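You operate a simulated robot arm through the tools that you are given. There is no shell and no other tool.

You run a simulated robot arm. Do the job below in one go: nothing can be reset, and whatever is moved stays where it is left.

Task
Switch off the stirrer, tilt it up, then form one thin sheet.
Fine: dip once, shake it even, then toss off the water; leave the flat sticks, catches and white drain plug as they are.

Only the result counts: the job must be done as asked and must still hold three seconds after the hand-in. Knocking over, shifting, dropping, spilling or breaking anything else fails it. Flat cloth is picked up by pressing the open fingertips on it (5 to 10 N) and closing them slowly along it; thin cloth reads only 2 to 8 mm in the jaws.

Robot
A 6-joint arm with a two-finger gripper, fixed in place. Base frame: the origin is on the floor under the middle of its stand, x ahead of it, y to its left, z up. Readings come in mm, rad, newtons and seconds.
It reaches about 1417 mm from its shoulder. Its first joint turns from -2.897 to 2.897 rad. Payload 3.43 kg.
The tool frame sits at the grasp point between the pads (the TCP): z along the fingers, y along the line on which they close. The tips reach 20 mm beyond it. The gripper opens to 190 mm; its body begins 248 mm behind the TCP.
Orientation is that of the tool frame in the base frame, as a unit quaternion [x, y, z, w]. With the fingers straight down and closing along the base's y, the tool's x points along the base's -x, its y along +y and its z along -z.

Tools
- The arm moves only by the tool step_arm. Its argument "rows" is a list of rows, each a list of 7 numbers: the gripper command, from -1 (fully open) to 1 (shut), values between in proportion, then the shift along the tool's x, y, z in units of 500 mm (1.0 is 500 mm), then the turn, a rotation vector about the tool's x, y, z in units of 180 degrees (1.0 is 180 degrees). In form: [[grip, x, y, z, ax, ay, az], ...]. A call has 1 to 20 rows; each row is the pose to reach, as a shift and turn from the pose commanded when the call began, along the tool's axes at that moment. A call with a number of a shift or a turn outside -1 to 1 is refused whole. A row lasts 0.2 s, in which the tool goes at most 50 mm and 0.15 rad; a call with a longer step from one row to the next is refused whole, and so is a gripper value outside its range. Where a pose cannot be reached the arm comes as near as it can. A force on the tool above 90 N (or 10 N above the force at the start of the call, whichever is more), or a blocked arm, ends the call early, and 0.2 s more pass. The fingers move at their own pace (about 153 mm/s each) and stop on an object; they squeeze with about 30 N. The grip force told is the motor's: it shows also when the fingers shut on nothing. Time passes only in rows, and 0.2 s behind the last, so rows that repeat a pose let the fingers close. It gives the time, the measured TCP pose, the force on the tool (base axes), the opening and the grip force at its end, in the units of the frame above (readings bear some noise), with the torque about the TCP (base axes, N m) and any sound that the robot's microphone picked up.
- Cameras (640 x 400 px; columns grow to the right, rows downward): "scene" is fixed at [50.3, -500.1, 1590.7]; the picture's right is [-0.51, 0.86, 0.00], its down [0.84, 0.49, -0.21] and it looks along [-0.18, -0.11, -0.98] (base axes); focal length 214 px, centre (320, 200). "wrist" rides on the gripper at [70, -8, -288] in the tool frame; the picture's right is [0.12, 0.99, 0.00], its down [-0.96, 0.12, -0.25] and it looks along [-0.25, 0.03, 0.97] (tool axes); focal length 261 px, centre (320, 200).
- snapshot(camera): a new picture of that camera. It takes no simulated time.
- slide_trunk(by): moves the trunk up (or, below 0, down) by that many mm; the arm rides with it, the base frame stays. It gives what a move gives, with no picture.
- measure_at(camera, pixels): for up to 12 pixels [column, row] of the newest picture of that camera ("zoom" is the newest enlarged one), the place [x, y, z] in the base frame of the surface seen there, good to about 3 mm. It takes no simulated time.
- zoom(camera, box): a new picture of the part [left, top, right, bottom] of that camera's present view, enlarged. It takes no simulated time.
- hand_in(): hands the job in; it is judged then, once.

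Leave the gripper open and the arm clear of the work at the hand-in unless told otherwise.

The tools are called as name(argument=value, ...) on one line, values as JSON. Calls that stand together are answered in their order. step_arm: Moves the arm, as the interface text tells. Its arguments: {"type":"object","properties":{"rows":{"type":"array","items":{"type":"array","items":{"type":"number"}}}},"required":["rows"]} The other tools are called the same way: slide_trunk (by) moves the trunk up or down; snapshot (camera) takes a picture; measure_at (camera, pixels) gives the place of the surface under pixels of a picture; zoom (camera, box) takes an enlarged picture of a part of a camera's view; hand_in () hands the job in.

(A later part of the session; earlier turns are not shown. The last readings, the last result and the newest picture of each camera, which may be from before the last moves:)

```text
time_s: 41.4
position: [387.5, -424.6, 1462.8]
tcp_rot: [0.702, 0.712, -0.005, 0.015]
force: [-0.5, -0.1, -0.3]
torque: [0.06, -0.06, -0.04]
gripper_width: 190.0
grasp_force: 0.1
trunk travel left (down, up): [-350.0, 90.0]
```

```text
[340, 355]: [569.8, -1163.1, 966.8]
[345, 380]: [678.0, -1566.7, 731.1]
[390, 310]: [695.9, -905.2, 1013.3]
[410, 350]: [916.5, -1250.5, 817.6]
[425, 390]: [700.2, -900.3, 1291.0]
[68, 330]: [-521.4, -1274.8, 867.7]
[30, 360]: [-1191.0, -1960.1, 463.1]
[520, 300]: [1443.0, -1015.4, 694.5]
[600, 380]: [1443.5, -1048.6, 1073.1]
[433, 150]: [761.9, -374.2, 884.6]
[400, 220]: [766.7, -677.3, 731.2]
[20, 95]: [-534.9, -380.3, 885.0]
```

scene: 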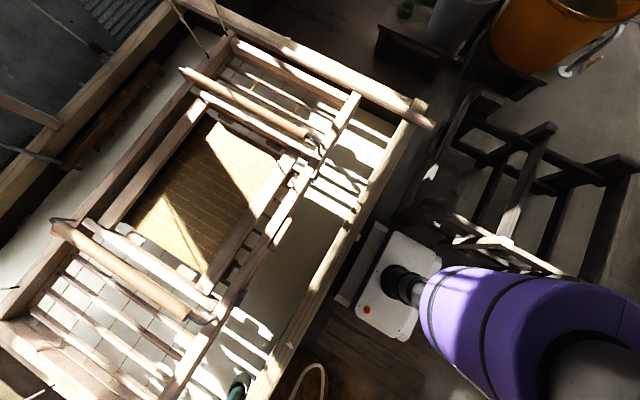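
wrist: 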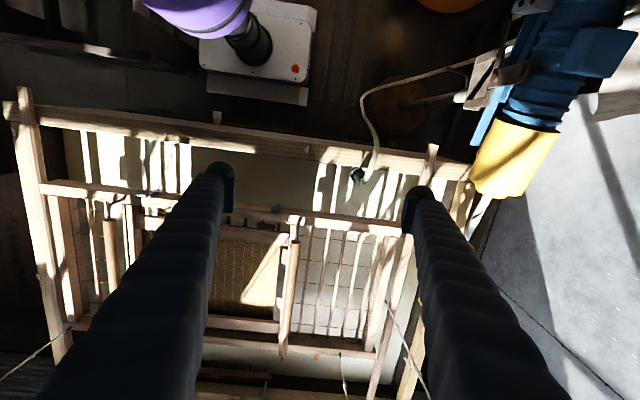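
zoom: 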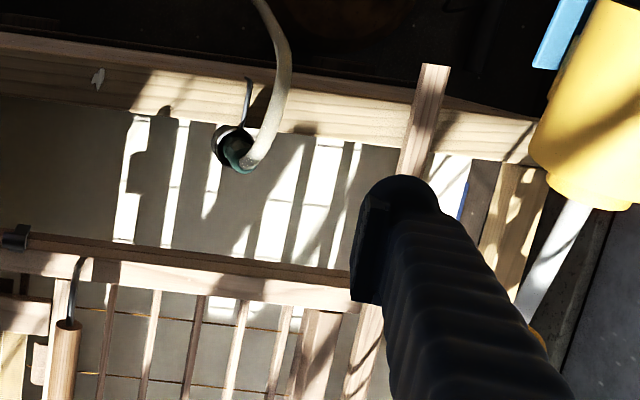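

The cords come up from the far beam at (570,−1163) and (−309,−1162), and from the end bar at about (696,−905). There's also a rounded wooden piece on the near beam's centre at about scene (285,207). I'll enlarge that and the catches.

zoom(camera="scene", box=[255, 170, 325, 240])

zoom(camera="scene", box=[215, 240, 285, 320])

zoom(camera="scene", box=[285, 140, 355, 200])

zoom(camera="scene", box=[165, 0, 265, 70])

zoom(camera="scene", box=[0, 270, 120, 400])

```text
5.71 times, centred on (290, 205) of scene
```

zoom: 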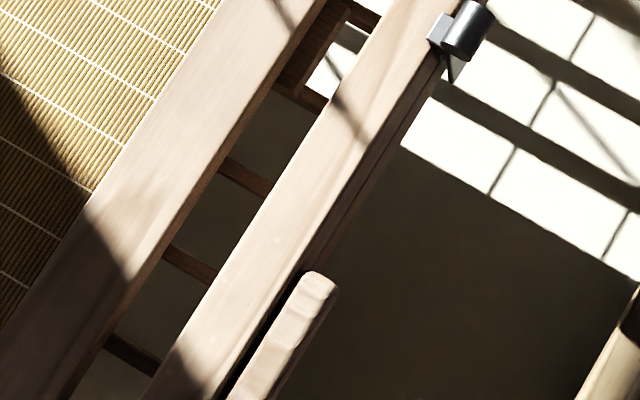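

```text
5.00 times, centred on (250, 280) of scene
```

zoom: 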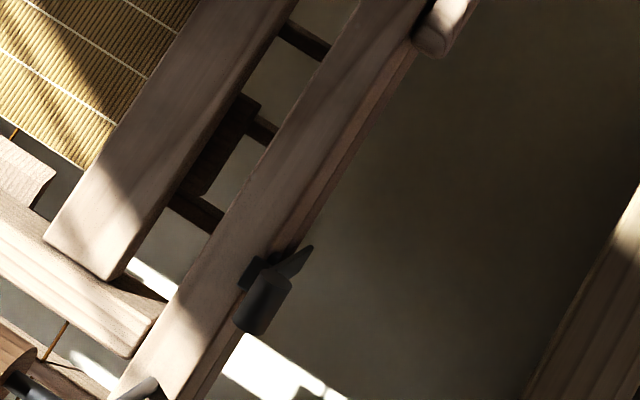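

```text
6.67 times, centred on (320, 170) of scene
```

zoom: 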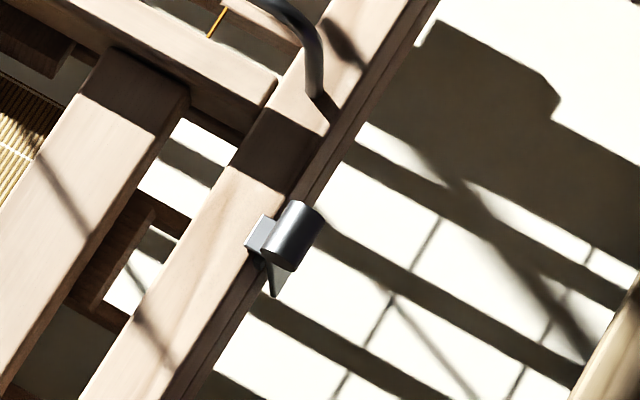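

```text
5.71 times, centred on (215, 35) of scene
```

zoom: 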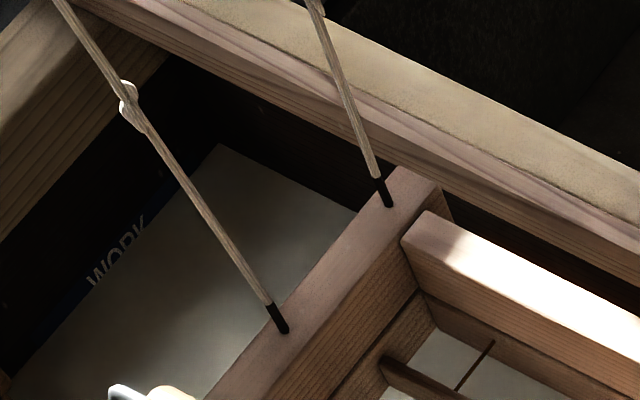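

```text
3.08 times, centred on (60, 335) of scene
```

zoom: 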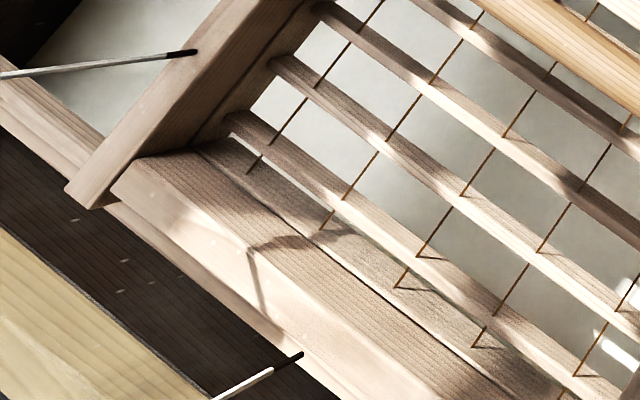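

A rounded wooden grip bar sits on the outside of the near beam, from scene (290,219) to (274,248), close to the mould's centre. That looks like the place for one arm to hold the mould. I'll measure it and its surroundings.

measure_at(camera="scene", pixels=[[282, 233], [289, 221], [275, 246], [285, 228], [278, 241], [277, 230], [272, 238], [290, 205], [262, 248], [292, 235], [265, 230], [283, 238]])

zoom(camera="scene", box=[255, 205, 310, 260])

measure_at(camera="zoom", pixels=[[320, 200], [250, 300], [400, 90], [300, 240], [340, 200], [260, 200], [230, 230], [400, 220]])

```text
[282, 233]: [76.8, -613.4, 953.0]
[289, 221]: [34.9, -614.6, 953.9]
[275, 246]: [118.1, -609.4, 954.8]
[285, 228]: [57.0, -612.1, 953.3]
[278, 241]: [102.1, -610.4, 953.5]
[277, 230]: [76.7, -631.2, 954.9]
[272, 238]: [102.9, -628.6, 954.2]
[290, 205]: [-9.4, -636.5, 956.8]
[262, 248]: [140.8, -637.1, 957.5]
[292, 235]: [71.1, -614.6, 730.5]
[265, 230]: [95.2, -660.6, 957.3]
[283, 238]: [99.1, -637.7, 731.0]
```

```text
7.27 times, centred on (282, 232) of scene
```

zoom: 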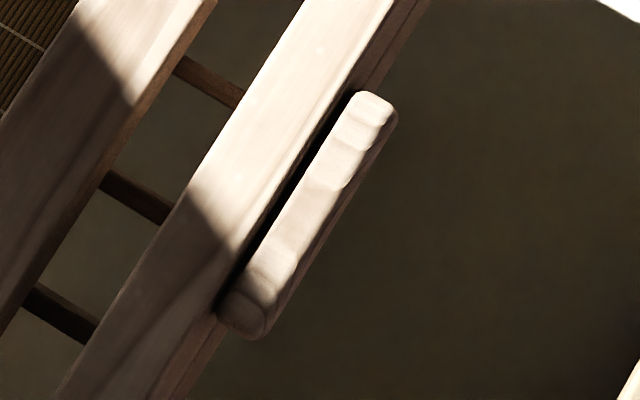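

```text
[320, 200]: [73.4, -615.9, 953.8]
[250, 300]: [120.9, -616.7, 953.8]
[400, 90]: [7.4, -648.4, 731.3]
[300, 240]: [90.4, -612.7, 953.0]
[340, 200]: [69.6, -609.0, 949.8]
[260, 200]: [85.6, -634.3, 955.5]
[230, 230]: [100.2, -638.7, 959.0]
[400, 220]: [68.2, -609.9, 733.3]
```

The grip bar is centred at about x 75, y −613, with its top at z 954, running from x 25 to 125. I need its height and standoff, so I'll tilt the camera down toward −y from the robot's side at a lower height, still well above the mould.

step_arm(rows=[[-1, -0.006, -0.014, 0.058, 0, -0.031, 0], [-1, -0.012, -0.029, 0.116, 0, -0.062, 0], [-1, -0.019, -0.043, 0.175, 0, -0.094, 0], [-1, -0.025, -0.057, 0.233, 0, -0.125, 0], [-1, -0.031, -0.072, 0.291, 0, -0.156, 0], [-1, -0.037, -0.086, 0.35, 0, -0.187, 0], [-1, -0.044, -0.1, 0.408, 0, -0.219, 0], [-1, -0.05, -0.115, 0.466, 0, -0.25, 0]])

snapshot(camera="wrist")

```text
time_s: 43.2
position: [363.6, -467.4, 1236.8]
tcp_rot: [0.648, 0.652, -0.275, 0.281]
force: [1.0, -0.2, -1.1]
torque: [-0.05, 0.15, -0.12]
gripper_width: 189.8
grasp_force: 0.1
out of reach, approached as far as the arm can: row 8
trunk travel left (down, up): [-350.0, 90.0]
```

```text
taken
```

wrist: 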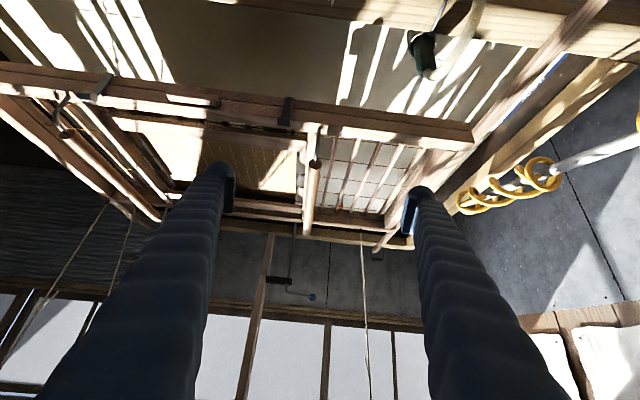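

Good view. The raised whisk is visible at right (510,185). The near beam, with its two catches at (97,87) and (285,112), crosses the picture, and the grip bar is near (190,100). I'll zoom in on these.

zoom(camera="wrist", box=[70, 60, 310, 180])

zoom(camera="wrist", box=[150, 80, 230, 130])

measure_at(camera="zoom", pixels=[[320, 200], [220, 170], [450, 170], [320, 150], [320, 120], [320, 240], [500, 200], [150, 150]])

zoom(camera="wrist", box=[420, 110, 640, 250])

zoom(camera="wrist", box=[240, 80, 480, 260])

```text
2.67 times, centred on (190, 120) of wrist
```

zoom: 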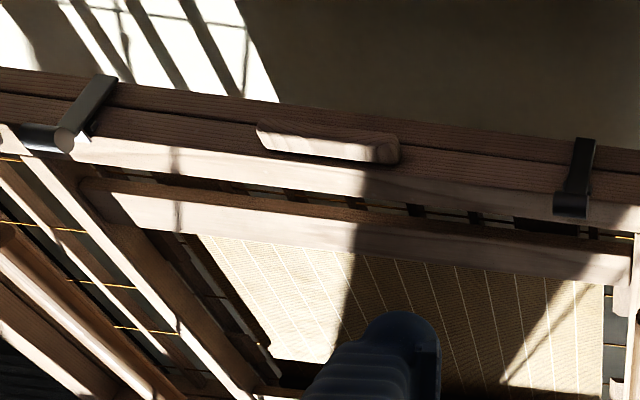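

```text
8.00 times, centred on (190, 105) of wrist
```

zoom: 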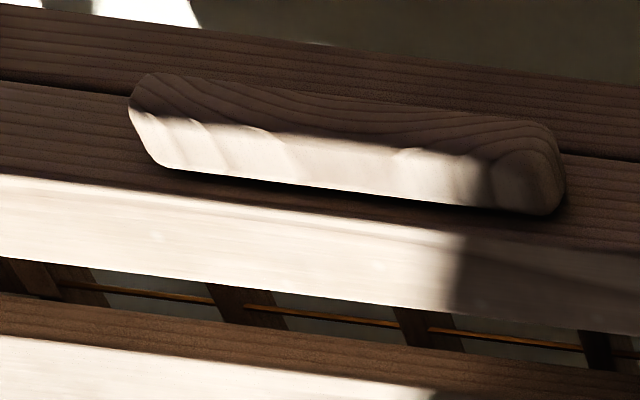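

```text
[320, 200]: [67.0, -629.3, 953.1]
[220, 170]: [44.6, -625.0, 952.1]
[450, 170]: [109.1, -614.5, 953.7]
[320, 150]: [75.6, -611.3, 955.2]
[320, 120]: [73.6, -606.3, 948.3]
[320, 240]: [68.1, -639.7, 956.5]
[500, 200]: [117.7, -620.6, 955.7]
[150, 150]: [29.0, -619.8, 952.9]
```

```text
2.86 times, centred on (530, 180) of wrist
```

zoom: 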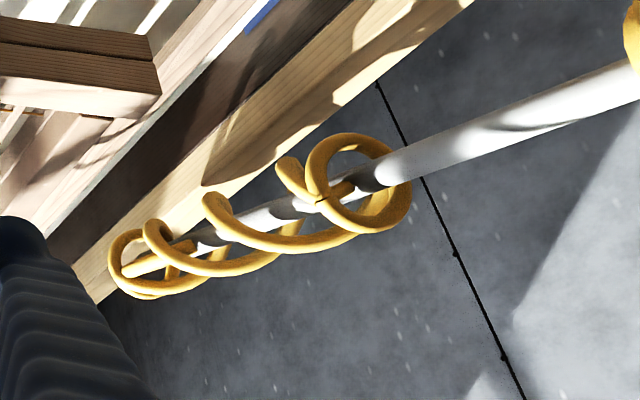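

```text
2.22 times, centred on (360, 170) of wrist
```

zoom: 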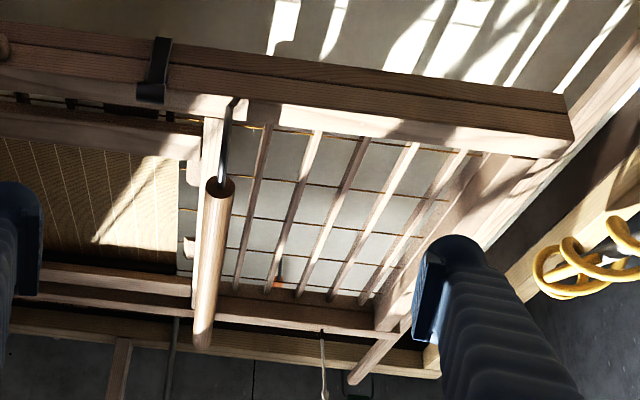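

The grip bar is a solid block on the near beam, x≈27 to 122, y≈−630 to −603, top z≈953, so I can pinch its two ends from above with the fingers closing along x. First I'll check the cord attachments, the left end of the mould and the whisk height.

zoom(camera="wrist", box=[0, 80, 200, 260])

zoom(camera="wrist", box=[240, 200, 420, 330])

measure_at(camera="wrist", pixels=[[103, 208], [85, 240], [131, 218], [115, 270], [292, 225], [294, 245], [361, 238], [364, 300], [470, 135], [385, 245], [460, 205], [545, 172]])

measure_at(camera="wrist", pixels=[[60, 125], [65, 100], [97, 90], [285, 115], [312, 160], [310, 140], [155, 215], [380, 250], [5, 75], [290, 130], [250, 140], [330, 150]])

```text
2.22 times, centred on (100, 170) of wrist
```

zoom: 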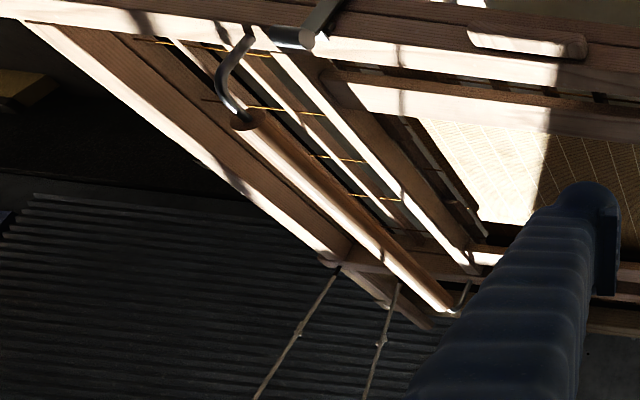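

```text
3.08 times, centred on (330, 265) of wrist
```

zoom: 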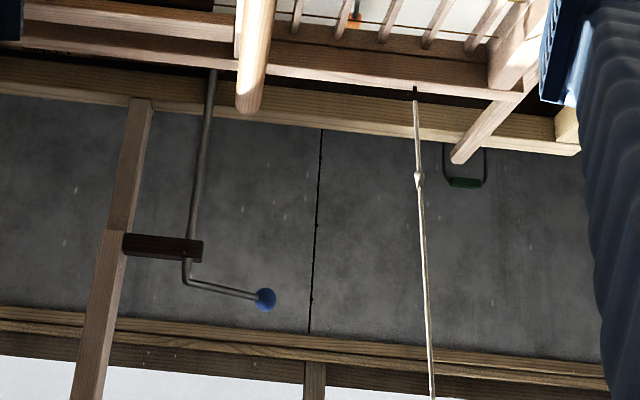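

```text
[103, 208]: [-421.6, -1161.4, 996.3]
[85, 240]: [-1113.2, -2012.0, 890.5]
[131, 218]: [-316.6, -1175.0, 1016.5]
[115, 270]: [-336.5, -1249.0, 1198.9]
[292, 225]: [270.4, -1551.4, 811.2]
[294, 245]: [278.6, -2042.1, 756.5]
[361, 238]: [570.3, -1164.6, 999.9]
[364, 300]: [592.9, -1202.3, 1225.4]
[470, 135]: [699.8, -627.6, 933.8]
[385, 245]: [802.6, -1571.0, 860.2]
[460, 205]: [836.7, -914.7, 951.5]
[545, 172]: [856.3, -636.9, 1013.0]
```

```text
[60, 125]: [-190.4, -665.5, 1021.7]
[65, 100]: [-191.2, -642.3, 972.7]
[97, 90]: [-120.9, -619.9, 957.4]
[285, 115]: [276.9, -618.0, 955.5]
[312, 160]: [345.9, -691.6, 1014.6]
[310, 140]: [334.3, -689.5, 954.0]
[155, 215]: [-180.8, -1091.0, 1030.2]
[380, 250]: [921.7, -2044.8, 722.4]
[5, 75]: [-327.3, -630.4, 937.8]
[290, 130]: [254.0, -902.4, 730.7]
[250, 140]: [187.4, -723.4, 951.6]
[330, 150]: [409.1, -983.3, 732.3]
```

The whisk end is at z≈950, well above the rim. The mould's near-side grip bar is free. I'll straighten the tool to vertical and hover above the bar at (75,−607,1100), fingers open along x.

step_arm(rows=[[-1, 0.001, -0.064, 0.042, 0, 0.028, 0], [-1, 0.001, -0.129, 0.085, 0, 0.057, 0], [-1, 0.002, -0.193, 0.128, 0, 0.085, 0], [-1, 0.002, -0.258, 0.171, 0, 0.114, 0], [-1, 0.003, -0.322, 0.214, 0, 0.142, 0], [-1, 0.004, -0.387, 0.256, 0, 0.171, 0], [-1, 0.004, -0.452, 0.299, 0, 0.2, 0], [-1, 0.005, -0.516, 0.342, 0, 0.228, 0], [-1, 0.006, -0.581, 0.385, 0, 0.257, 0], [-1, 0.006, -0.581, 0.385, 0, 0.257, 0]])

snapshot(camera="wrist")

snapshot(camera="scene")

```text
time_s: 45.4
position: [73.4, -610.5, 1102.8]
tcp_rot: [0.701, 0.713, 0.003, 0.008]
force: [0.4, 0.2, 0.1]
torque: [0.06, 0.06, -0.02]
gripper_width: 190.0
grasp_force: 0.2
trunk travel left (down, up): [-350.0, 90.0]
```

```text
taken
```

wrist: 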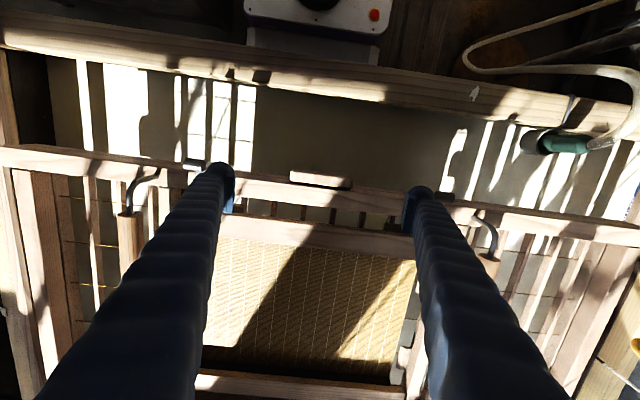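

```text
taken
```

scene: 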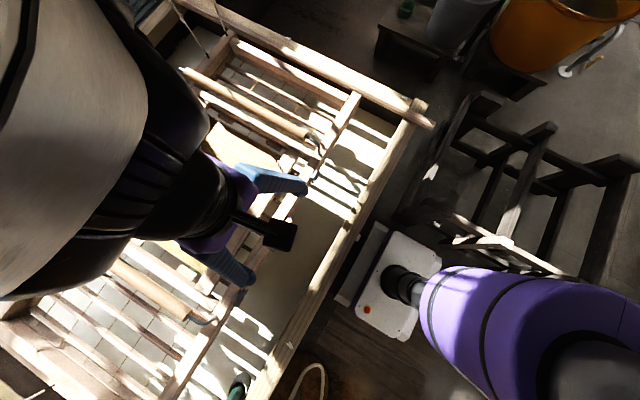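

I'm hovering above the bar, with the wrist view showing it at (320,180) between the open fingers. I'll measure its ends accurately.

zoom(camera="wrist", box=[260, 145, 390, 215])

measure_at(camera="zoom", pixels=[[150, 135], [165, 155], [300, 165], [300, 150], [300, 185], [440, 190], [430, 205], [300, 205], [300, 240], [152, 160], [446, 215], [300, 270]])

```text
4.92 times, centred on (325, 180) of wrist
```

zoom: 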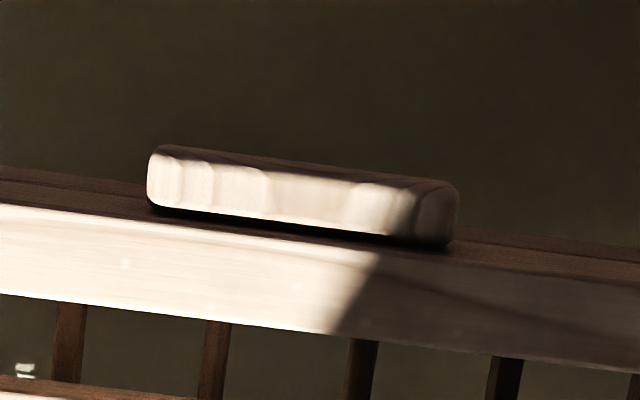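

```text
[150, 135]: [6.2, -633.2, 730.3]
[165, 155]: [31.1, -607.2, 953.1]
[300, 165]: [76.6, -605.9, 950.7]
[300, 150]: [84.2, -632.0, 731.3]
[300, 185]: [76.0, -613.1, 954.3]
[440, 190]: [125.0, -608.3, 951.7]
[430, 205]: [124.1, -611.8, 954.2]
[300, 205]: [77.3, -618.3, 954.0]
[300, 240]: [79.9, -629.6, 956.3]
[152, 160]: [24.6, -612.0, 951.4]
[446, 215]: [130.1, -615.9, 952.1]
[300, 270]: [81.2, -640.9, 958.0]
```

The bar spans x 25 to 131, y −623 to −603, top z 954, and the beam face is at y≈−628. I'll descend with TCP at about (78,−601,940) so the pads meet the bar's ends without touching the beam, fingers still open.

step_arm(rows=[[-1, 0.005, 0.001, 0.07, 0, 0, 0], [-1, 0.011, 0.002, 0.15, 0, 0, 0], [-1, 0.016, 0.003, 0.22, 0, 0, 0], [-1, 0.021, 0.0043, 0.28, 0, 0, 0], [-1, 0.0211, 0.0043, 0.326, 0, 0, 0], [-1, 0.0211, 0.0043, 0.326, 0, 0, 0]])

snapshot(camera="wrist")

zoom(camera="wrist", box=[200, 140, 440, 260])

```text
time_s: 46.8
position: [80.5, -601.0, 938.1]
tcp_rot: [0.702, 0.712, 0.004, 0.009]
force: [-1.9, 0.7, 0.6]
torque: [0.0, -0.01, 0.01]
gripper_width: 189.8
grasp_force: 0.1
trunk travel left (down, up): [-350.0, 90.0]
```

```text
taken
```

wrist: 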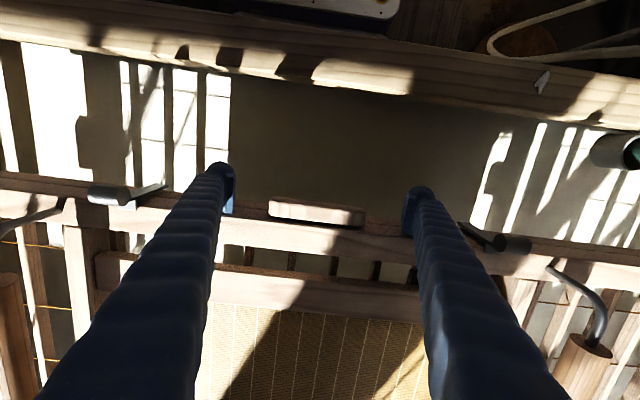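

```text
2.67 times, centred on (320, 200) of wrist
```

zoom: 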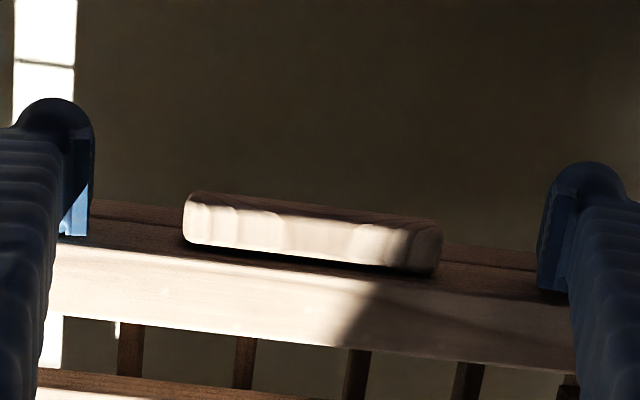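

Both fingers straddle the bar with no contact force. I'll close gently on the bar's ends, expecting an opening of about 106 mm.

step_arm(rows=[[-0.7, 0, 0, 0, 0, 0, 0], [-0.4, 0, 0, 0, 0, 0, 0], [-0.2, 0, 0, 0, 0, 0, 0], [-0.1, 0, 0, 0, 0, 0, 0], [0.1, 0, 0, 0, 0, 0, 0], [0.3, 0, 0, 0, 0, 0, 0], [1, 0, 0, 0, 0, 0, 0], [1, 0, 0, 0, 0, 0, 0]])

snapshot(camera="wrist")

zoom(camera="wrist", box=[200, 140, 440, 260])

```text
time_s: 48.6
position: [80.6, -600.9, 937.7]
tcp_rot: [0.702, 0.712, 0.001, 0.008]
force: [-0.3, -0.2, 0.0]
torque: [-0.05, 0.07, -0.6]
gripper_width: 111.7
grasp_force: 44.9
trunk travel left (down, up): [-350.0, 90.0]
```

```text
taken
```

wrist: 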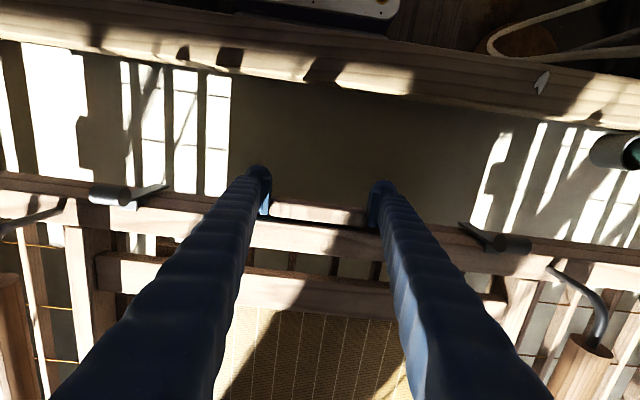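

```text
2.67 times, centred on (320, 200) of wrist
```

zoom: 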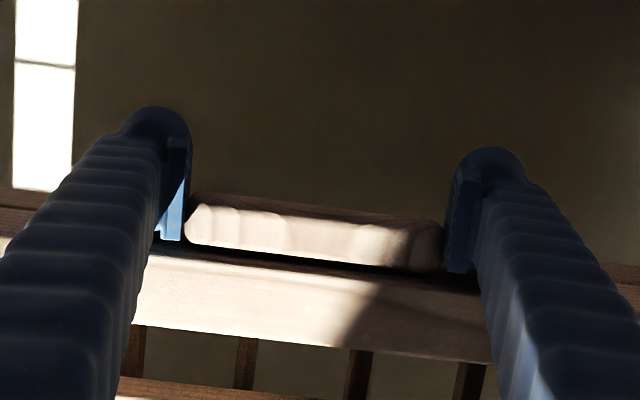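

The bar is gripped: opening 111.7 mm, grip force 45 N. Now a small test well above the water: lower 20 mm and read how stiff the suspension is.

step_arm(rows=[[1, 0, 0, 0.01, 0, 0, 0], [1, 0, 0, 0.02, 0, 0, 0], [1, 0, 0, 0.03, 0, 0, 0], [1, 0, 0, 0.04, 0, 0, 0], [1, 0, 0, 0.04, 0, 0, 0]])

snapshot(camera="wrist")

snapshot(camera="scene")

```text
time_s: 49.8
position: [79.8, -601.2, 919.3]
tcp_rot: [0.702, 0.712, 0.002, 0.009]
force: [-0.5, 0.8, 4.5]
torque: [-1.22, 0.26, -0.59]
gripper_width: 111.6
grasp_force: 45.6
trunk travel left (down, up): [-350.0, 90.0]
```

```text
taken
```

wrist: 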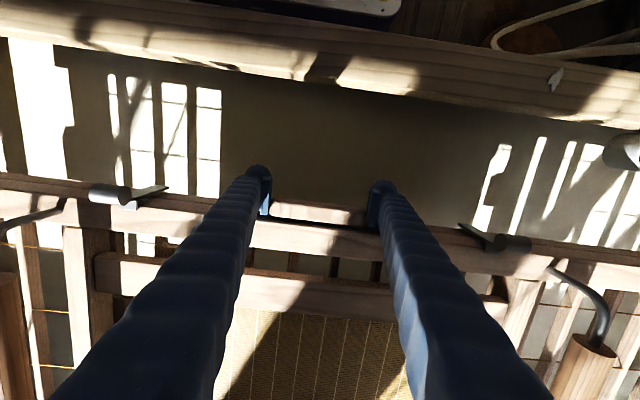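

```text
taken
```

scene: 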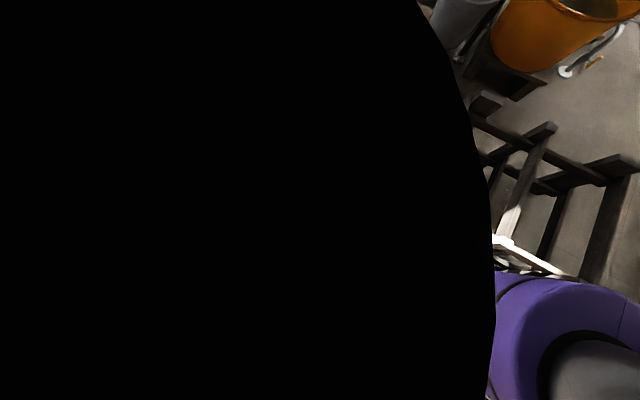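

The suspension is soft: 4.5 N for 18 mm, and the bar stays firmly in the jaws. I'll measure the mould now to see whether it sank level or tilted.

measure_at(camera="wrist", pixels=[[320, 235], [300, 290], [280, 385], [330, 385], [15, 320], [590, 360], [40, 205], [580, 255], [320, 210], [40, 350], [600, 390], [300, 345]])

```text
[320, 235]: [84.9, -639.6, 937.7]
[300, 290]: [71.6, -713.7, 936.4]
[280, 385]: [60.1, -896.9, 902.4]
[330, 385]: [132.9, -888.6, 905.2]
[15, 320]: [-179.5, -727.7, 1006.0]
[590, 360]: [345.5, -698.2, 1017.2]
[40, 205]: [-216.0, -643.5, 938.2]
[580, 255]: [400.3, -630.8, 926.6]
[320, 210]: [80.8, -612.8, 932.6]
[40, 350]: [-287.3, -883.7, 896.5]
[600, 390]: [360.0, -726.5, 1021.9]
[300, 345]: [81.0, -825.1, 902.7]
```

The near side sank 20 mm, the screen centre 12 mm and the far side about 4 mm. So pushing here tips the near edge down, which is the natural scooping motion. I'll lower another 60 mm, still above the water, tilting the tool about 7° to follow the mould's roll, and watch for slip.

step_arm(rows=[[1, 0, 0, 0.02, 0, -0.006, 0], [1, 0, 0, 0.04, 0, -0.012, 0], [1, 0, 0, 0.06, 0, -0.019, 0], [1, 0, 0, 0.08, 0, -0.025, 0], [1, 0, 0, 0.1, 0, -0.032, 0], [1, 0, 0, 0.12, 0, -0.038, 0], [1, 0, 0, 0.12, 0, -0.038, 0]])

snapshot(camera="wrist")

measure_at(camera="wrist", pixels=[[320, 235], [300, 290], [280, 385], [330, 385], [40, 205], [580, 255], [320, 210], [300, 345]])

```text
time_s: 51.4
position: [81.8, -604.4, 859.4]
tcp_rot: [0.7, 0.711, -0.039, 0.05]
force: [0.8, -0.5, 5.1]
torque: [-0.34, 1.34, -0.06]
gripper_width: 111.0
grasp_force: 45.1
out of reach, approached as far as the arm can: row 6
trunk travel left (down, up): [-350.0, 90.0]
```

```text
taken
```

wrist: 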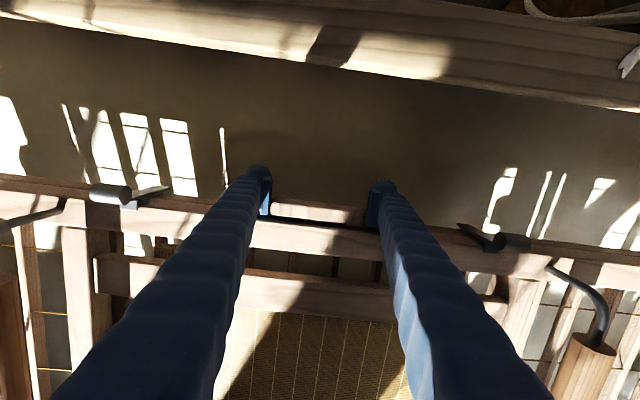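

```text
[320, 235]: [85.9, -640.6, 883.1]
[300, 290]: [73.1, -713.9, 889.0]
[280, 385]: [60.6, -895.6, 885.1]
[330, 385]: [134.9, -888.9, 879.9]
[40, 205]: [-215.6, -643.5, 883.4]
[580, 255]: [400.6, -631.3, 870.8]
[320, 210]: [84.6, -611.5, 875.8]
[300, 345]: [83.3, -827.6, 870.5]
```

At 80 mm of drop the force is still only about 5 N and there's no slip (opening 111 mm), so the suspension is nearly weightless. The mould follows my tool's tilt. I'll rotate the tool back to vertical at this height to see whether the mould levels with it; its lowest part is still above the water.

step_arm(rows=[[1, 0, 0, 0, 0, 0.01, 0], [1, 0, 0, 0, 0, 0.02, 0], [1, 0, 0, 0, 0, 0.03, 0], [1, 0, 0, 0, 0, 0.04, 0], [1, 0, 0, 0, 0, 0.04, 0]])

snapshot(camera="wrist")

measure_at(camera="wrist", pixels=[[320, 235], [300, 290], [280, 385], [330, 385], [40, 205], [580, 255], [320, 210], [300, 345]])

```text
time_s: 52.6
position: [80.5, -603.8, 858.9]
tcp_rot: [0.703, 0.712, 0.004, 0.006]
force: [-0.6, -0.4, 6.1]
torque: [-1.23, -0.03, -0.44]
gripper_width: 111.2
grasp_force: 44.2
out of reach, approached as far as the arm can: row 1
trunk travel left (down, up): [-350.0, 90.0]
```

```text
taken
```

wrist: 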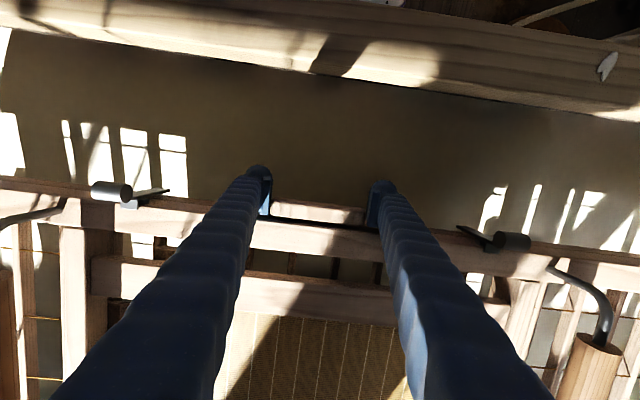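

```text
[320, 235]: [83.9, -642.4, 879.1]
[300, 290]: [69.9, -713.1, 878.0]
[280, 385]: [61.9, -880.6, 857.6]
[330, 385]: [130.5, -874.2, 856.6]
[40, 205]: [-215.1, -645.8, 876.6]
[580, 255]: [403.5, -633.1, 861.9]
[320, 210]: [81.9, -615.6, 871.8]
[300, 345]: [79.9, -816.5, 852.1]
```

Holding the tool vertical brings the mould closer to level, with a soft spring feel of about 0.1 N/mm. A deep dip here is near the arm's folding limit, so I'll return the mould to rest and release it. Then I'll lower the trunk for better reach and regrip. First, back up to the rest height.

step_arm(rows=[[1, 0, 0, -0.03, 0, 0, 0], [1, 0, 0, -0.06, 0, 0, 0], [1, 0, 0, -0.09, 0, 0, 0], [1, 0, 0, -0.12, 0, 0, 0], [1, 0.002, 0, -0.145, 0, 0, 0], [1, 0.005, 0, -0.158, 0, 0, 0], [1, 0.005, 0, -0.158, 0, 0, 0]])

snapshot(camera="wrist")

measure_at(camera="wrist", pixels=[[320, 235], [300, 290], [280, 385], [330, 385], [40, 205], [580, 255], [320, 210], [300, 345]])

```text
time_s: 54.2
position: [78.6, -600.7, 938.6]
tcp_rot: [0.702, 0.712, 0.005, 0.005]
force: [0.6, 0.0, -1.1]
torque: [0.61, -0.07, -0.65]
gripper_width: 110.1
grasp_force: 44.7
trunk travel left (down, up): [-350.0, 90.0]
```

```text
taken
```

wrist: 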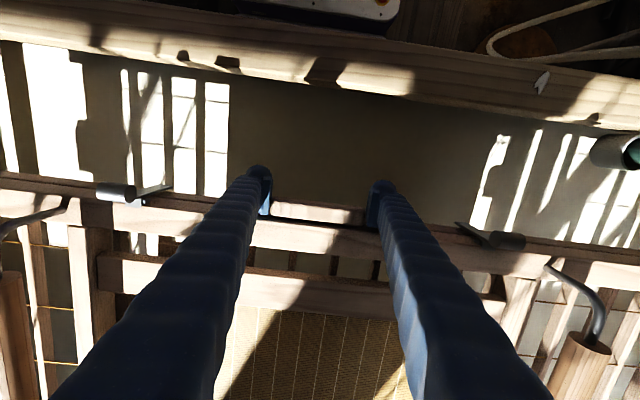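

```text
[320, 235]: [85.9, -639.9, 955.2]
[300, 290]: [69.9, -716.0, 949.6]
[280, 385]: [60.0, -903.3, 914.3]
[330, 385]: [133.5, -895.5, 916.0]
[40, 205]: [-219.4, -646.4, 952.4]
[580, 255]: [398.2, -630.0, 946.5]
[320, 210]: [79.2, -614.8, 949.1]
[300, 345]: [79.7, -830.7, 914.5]
```

The mould is back at rest, with the beam at z≈955 and the screen at 914. I'll open the fingers and rise straight up to z≈1320.

step_arm(rows=[[0, 0, 0, 0, 0, 0, 0], [-0.5, 0, 0, 0, 0, 0, 0], [-1, 0, 0, 0, 0, 0, 0], [-1, 0, 0, 0, 0, 0, 0], [-1, 0.004, 0, -0.06, 0, 0, 0], [-1, 0.004, 0, -0.14, 0, 0, 0], [-1, 0.004, 0, -0.23, 0, 0, 0], [-1, 0.004, 0, -0.32, 0, 0, 0], [-1, 0.004, 0, -0.41, 0, 0, 0], [-1, 0.004, 0, -0.5, 0, 0, 0], [-1, 0.004, 0, -0.59, 0, 0, 0], [-1, 0.004, 0, -0.68, 0, 0, 0], [-1, 0.004, 0, -0.76, 0, 0, 0]])

snapshot(camera="wrist")

```text
time_s: 57.0
position: [73.0, -598.9, 1318.9]
tcp_rot: [0.702, 0.712, 0.005, 0.005]
force: [0.1, 0.1, 0.0]
torque: [-0.02, -0.02, 0.0]
gripper_width: 190.1
grasp_force: 0.0
trunk travel left (down, up): [-350.0, 90.0]
```

```text
taken
```

wrist: 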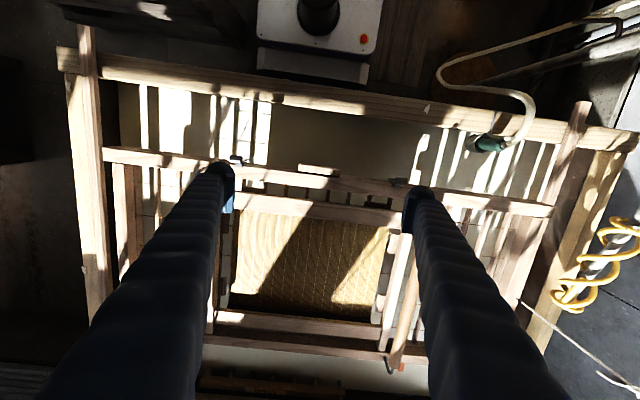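

Good overview. I'll measure the mould's ends, the two sticks, the whisk and the near rim from here, to know the clearances for the dip and the shaking.

measure_at(camera="wrist", pixels=[[106, 152], [548, 208], [95, 100], [574, 130], [583, 110], [110, 270], [524, 305], [615, 235], [575, 300], [320, 95], [320, 105], [480, 300]])

zoom(camera="wrist", box=[440, 90, 640, 330])

zoom(camera="wrist", box=[50, 20, 210, 340])

```text
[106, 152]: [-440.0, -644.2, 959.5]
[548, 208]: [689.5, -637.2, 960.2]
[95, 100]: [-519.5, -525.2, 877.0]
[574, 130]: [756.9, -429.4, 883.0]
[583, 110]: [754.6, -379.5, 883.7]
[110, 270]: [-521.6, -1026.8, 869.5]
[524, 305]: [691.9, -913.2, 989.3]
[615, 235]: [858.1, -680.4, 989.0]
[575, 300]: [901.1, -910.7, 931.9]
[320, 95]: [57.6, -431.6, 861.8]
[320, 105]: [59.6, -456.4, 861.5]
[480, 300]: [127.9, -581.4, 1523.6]
```

```text
1.67 times, centred on (540, 210) of wrist
```

zoom: 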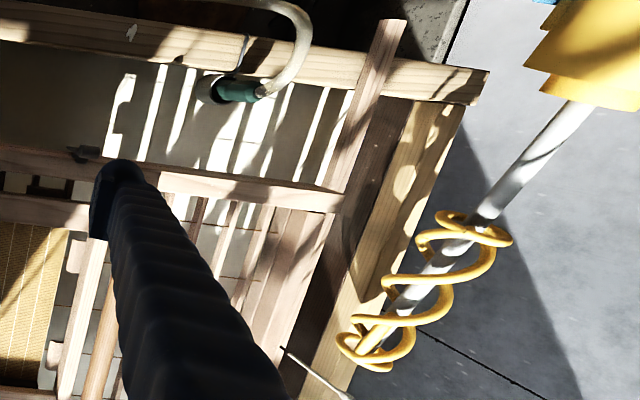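

```text
1.25 times, centred on (130, 180) of wrist
```

zoom: 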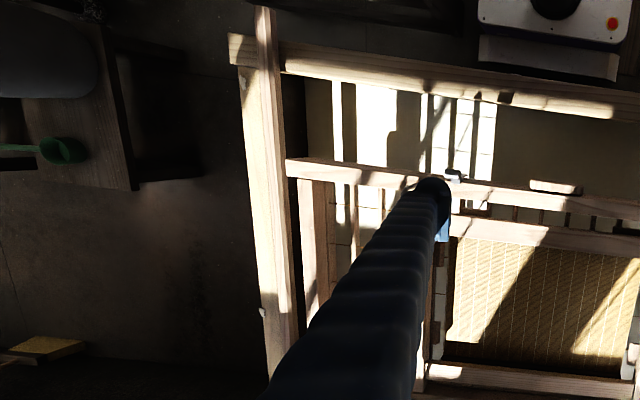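

Clearances: the mould spans x −442 to 692, and the sticks are centred near x −520 and 755, so there's about 45 mm free at the right. The vat's near rim is at y≈−430 to −470, z 862. I'll lower the trunk 300 mm, which brings the open fingertips to about z 1000, above everything between them.

slide_trunk(by=-300)

snapshot(camera="wrist")

snapshot(camera="scene")

```text
time_s: 60.0
position: [72.6, -601.6, 1018.1]
tcp_rot: [0.702, 0.712, 0.004, 0.005]
force: [0.1, 0.1, -0.2]
torque: [0.04, 0.0, -0.05]
gripper_width: 190.0
grasp_force: 0.0
trunk travel left (down, up): [-50.0, 390.0]
```

```text
taken
```

wrist: 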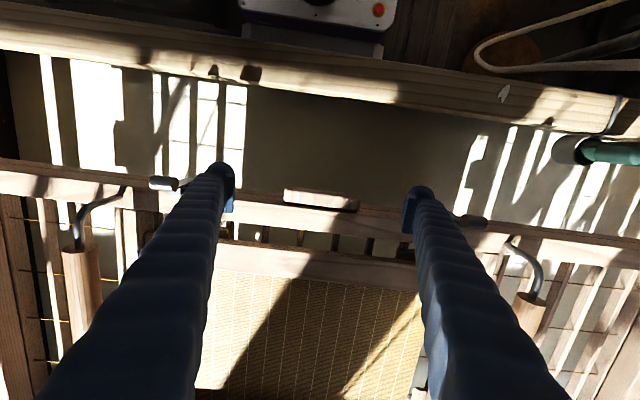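

```text
taken
```

scene: 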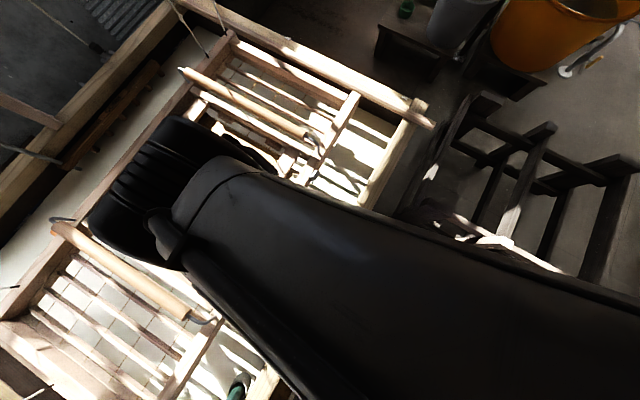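

The trunk is down 300 mm and the TCP is at (73,−602,1018). I'll lower the open fingers onto the bar at z≈938 and close as before.

step_arm(rows=[[-1, 0.002, 0.006, 0.05, 0, 0, 0], [-1, 0.003, 0.012, 0.11, 0, 0, 0], [-1, 0.003, 0.012, 0.158, 0, 0, 0], [-0.5, 0.003, 0.012, 0.16, 0, 0, 0], [-0.2, 0.003, 0.012, 0.16, 0, 0, 0], [0, 0.003, 0.012, 0.16, 0, 0, 0], [0.3, 0.003, 0.012, 0.16, 0, 0, 0], [1, 0.003, 0.012, 0.16, 0, 0, 0], [1, 0.003, 0.012, 0.16, 0, 0, 0]])

snapshot(camera="wrist")

zoom(camera="wrist", box=[200, 140, 440, 260])

```text
time_s: 62.0
position: [79.2, -599.1, 939.2]
tcp_rot: [0.703, 0.712, 0.004, 0.005]
force: [-0.1, 0.1, -2.3]
torque: [0.36, 0.04, -0.34]
gripper_width: 112.0
grasp_force: 44.3
trunk travel left (down, up): [-50.0, 390.0]
```

```text
taken
```

wrist: 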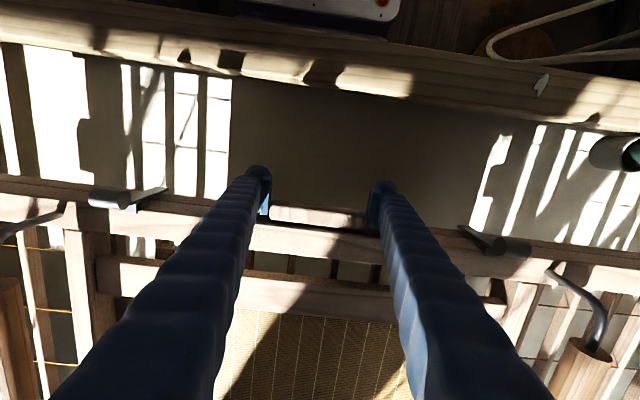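

```text
2.67 times, centred on (320, 200) of wrist
```

zoom: 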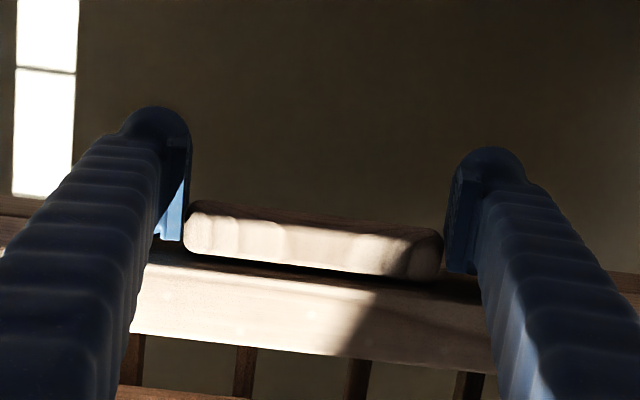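

The bar is gripped again at 112 mm and 44 N. Now the single dip: tip the near edge smoothly into the stock, straight down with a slight drift toward −y to follow the arc. The first 200 mm come now, then a force check.

step_arm(rows=[[1, 0, 0, 0.04, 0, 0, 0], [1, 0, 0, 0.09, 0, 0, 0], [1, -0.001, 0, 0.14, 0, 0, 0], [1, -0.004, 0, 0.19, 0, 0, 0], [1, -0.008, 0, 0.24, 0, 0, 0], [1, -0.013, 0, 0.29, 0, 0, 0], [1, -0.019, 0, 0.34, 0, 0, 0], [1, -0.026, 0, 0.39, 0, 0, 0]])

snapshot(camera="wrist")

measure_at(camera="wrist", pixels=[[320, 235], [300, 290], [280, 385], [330, 385], [40, 205], [580, 255], [320, 210], [300, 345]])

```text
time_s: 63.8
position: [82.6, -613.9, 742.6]
tcp_rot: [0.701, 0.713, 0.004, 0.006]
force: [-0.8, 0.4, 9.1]
torque: [0.53, 0.2, -0.08]
gripper_width: 111.3
grasp_force: 45.0
trunk travel left (down, up): [-50.0, 390.0]
```

```text
taken
```

wrist: 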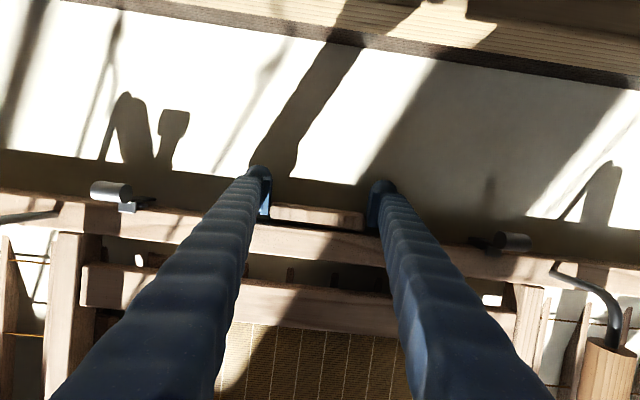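

```text
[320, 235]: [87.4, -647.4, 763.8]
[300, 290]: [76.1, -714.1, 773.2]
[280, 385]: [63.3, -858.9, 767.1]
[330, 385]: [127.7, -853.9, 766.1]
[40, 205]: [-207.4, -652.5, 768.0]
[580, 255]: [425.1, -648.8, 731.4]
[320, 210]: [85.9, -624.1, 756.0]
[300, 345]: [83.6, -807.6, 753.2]
```

The tilt is about 12°, the force only 9 N, and the near edge is just entering the stock while the screen's near edge is at the surface. I'll continue the same dip another 120 mm so the screen goes under, then straight away start lifting back out in the same call.

step_arm(rows=[[1, -0.005, 0, 0.05, 0, 0, 0], [1, -0.01, 0, 0.1, 0, 0, 0], [1, -0.015, 0, 0.15, 0, 0, 0], [1, -0.02, 0, 0.2, 0, 0, 0], [1, -0.024, 0, 0.24, 0, 0, 0]])

snapshot(camera="wrist")

measure_at(camera="wrist", pixels=[[320, 235], [300, 290], [280, 385], [330, 385], [40, 205], [580, 255], [320, 210], [300, 345]])

```text
time_s: 64.9
position: [86.4, -626.9, 638.7]
tcp_rot: [0.701, 0.713, 0.001, 0.011]
force: [-0.1, 4.1, 24.8]
torque: [-1.75, -0.01, -0.25]
gripper_width: 117.1
grasp_force: 45.2
trunk travel left (down, up): [-50.0, 390.0]
stopped in row 5: the force on the tool passed its limit at 113 N (the readings are from after the stop); the commanded pose is now the measured one
```

```text
taken
```

wrist: 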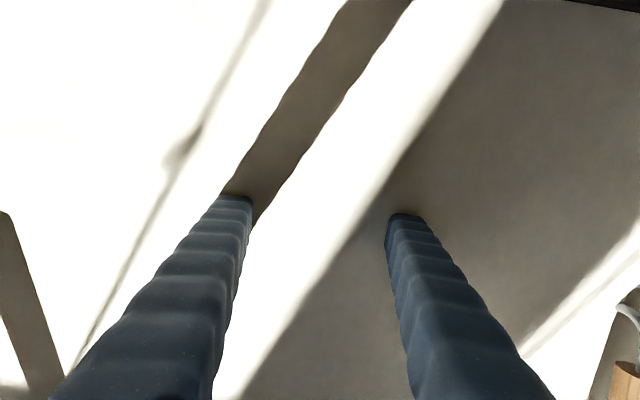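

```text
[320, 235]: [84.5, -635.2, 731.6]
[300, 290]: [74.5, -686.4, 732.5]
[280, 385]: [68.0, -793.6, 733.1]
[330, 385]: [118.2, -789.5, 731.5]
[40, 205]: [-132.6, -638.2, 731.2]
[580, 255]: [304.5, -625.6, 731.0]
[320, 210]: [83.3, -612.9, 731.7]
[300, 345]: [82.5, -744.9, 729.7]
```

The force spiked, so the mould's near edge likely reached the vat floor or a ledge. The call stopped and the force has eased to 25 N. The whole screen is under the white stock now, so I'll lift out smoothly, first 100 mm, checking that the bar is still in the jaws.

step_arm(rows=[[1, 0.004, 0, -0.03, 0, 0, 0], [1, 0.01, 0, -0.08, 0, 0, 0], [1, 0.016, 0, -0.13, 0, 0, 0], [1, 0.022, 0, -0.18, 0, 0, 0], [1, 0.027, 0, -0.22, 0, 0, 0]])

snapshot(camera="wrist")

measure_at(camera="wrist", pixels=[[320, 235], [300, 290], [280, 385], [330, 385], [40, 205], [580, 255], [320, 210], [300, 345]])

```text
time_s: 66.1
position: [84.3, -611.5, 748.4]
tcp_rot: [0.702, 0.712, 0.002, 0.008]
force: [-0.7, 1.3, 4.9]
torque: [-0.09, 0.05, -0.09]
gripper_width: 116.6
grasp_force: 45.5
trunk travel left (down, up): [-50.0, 390.0]
```

```text
taken
```

wrist: 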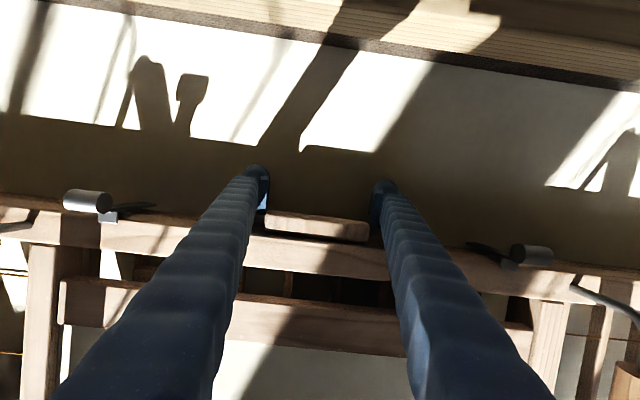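

```text
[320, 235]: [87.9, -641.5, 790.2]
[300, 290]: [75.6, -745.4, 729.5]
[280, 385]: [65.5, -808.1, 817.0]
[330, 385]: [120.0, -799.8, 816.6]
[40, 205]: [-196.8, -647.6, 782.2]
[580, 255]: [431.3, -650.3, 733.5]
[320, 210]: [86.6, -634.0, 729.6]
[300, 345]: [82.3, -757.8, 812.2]
```

The bar stayed in the jaws but slid up about 20 mm. The screen now shows a white stock film at wrist (300,370). I'll look closer before continuing.

zoom(camera="wrist", box=[200, 150, 460, 400])

measure_at(camera="wrist", pixels=[[320, 228], [300, 255], [320, 265], [300, 310], [330, 325], [330, 345], [330, 360], [260, 390], [380, 390], [90, 200], [530, 255], [240, 350]])

```text
1.60 times, centred on (330, 275) of wrist
```

zoom: 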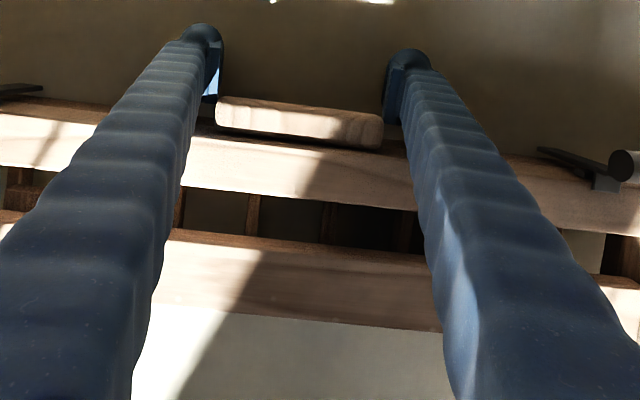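

```text
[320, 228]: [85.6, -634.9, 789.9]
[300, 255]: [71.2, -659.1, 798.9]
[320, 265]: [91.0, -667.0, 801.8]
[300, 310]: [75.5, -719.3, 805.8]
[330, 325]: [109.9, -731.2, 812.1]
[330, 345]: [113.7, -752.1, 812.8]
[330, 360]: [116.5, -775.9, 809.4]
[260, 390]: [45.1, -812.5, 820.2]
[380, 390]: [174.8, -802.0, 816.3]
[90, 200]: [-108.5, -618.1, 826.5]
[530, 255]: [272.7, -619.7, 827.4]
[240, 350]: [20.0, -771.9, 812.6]
```

The deckle is full of stock to its lip and the mould is tilted about 13°, near side low. The grip is secure (bar top about 30 mm above TCP). I'll lift on toward level at a steady pace and then measure.

step_arm(rows=[[1, 0.003, 0, -0.04, 0, 0, 0], [1, 0.006, 0, -0.09, 0, 0, 0], [1, 0.01, 0, -0.14, 0, 0, 0], [1, 0.014, 0, -0.19, 0, 0, 0], [1, 0.018, 0, -0.24, 0, 0, 0], [1, 0.02, 0, -0.28, 0, 0, 0]])

snapshot(camera="wrist")

measure_at(camera="wrist", pixels=[[320, 235], [320, 255], [300, 295], [300, 310], [300, 345], [330, 360], [260, 390], [380, 390], [40, 205], [580, 265], [320, 215], [330, 395]])

```text
time_s: 67.5
position: [82.9, -600.1, 887.6]
tcp_rot: [0.702, 0.712, 0.003, 0.008]
force: [0.1, 0.4, 0.1]
torque: [0.63, 0.05, -0.24]
gripper_width: 116.8
grasp_force: 45.3
trunk travel left (down, up): [-50.0, 390.0]
```

```text
taken
```

wrist: 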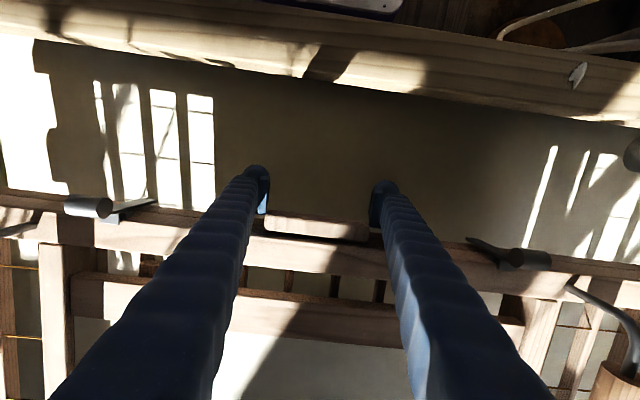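

```text
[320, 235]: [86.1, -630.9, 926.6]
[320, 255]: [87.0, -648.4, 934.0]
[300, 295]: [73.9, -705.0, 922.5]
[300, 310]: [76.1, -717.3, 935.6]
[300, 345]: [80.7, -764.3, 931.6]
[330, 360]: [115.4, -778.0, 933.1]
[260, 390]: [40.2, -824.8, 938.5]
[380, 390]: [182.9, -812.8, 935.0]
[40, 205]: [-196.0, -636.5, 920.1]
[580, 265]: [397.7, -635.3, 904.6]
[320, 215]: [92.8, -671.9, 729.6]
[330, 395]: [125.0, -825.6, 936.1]
```

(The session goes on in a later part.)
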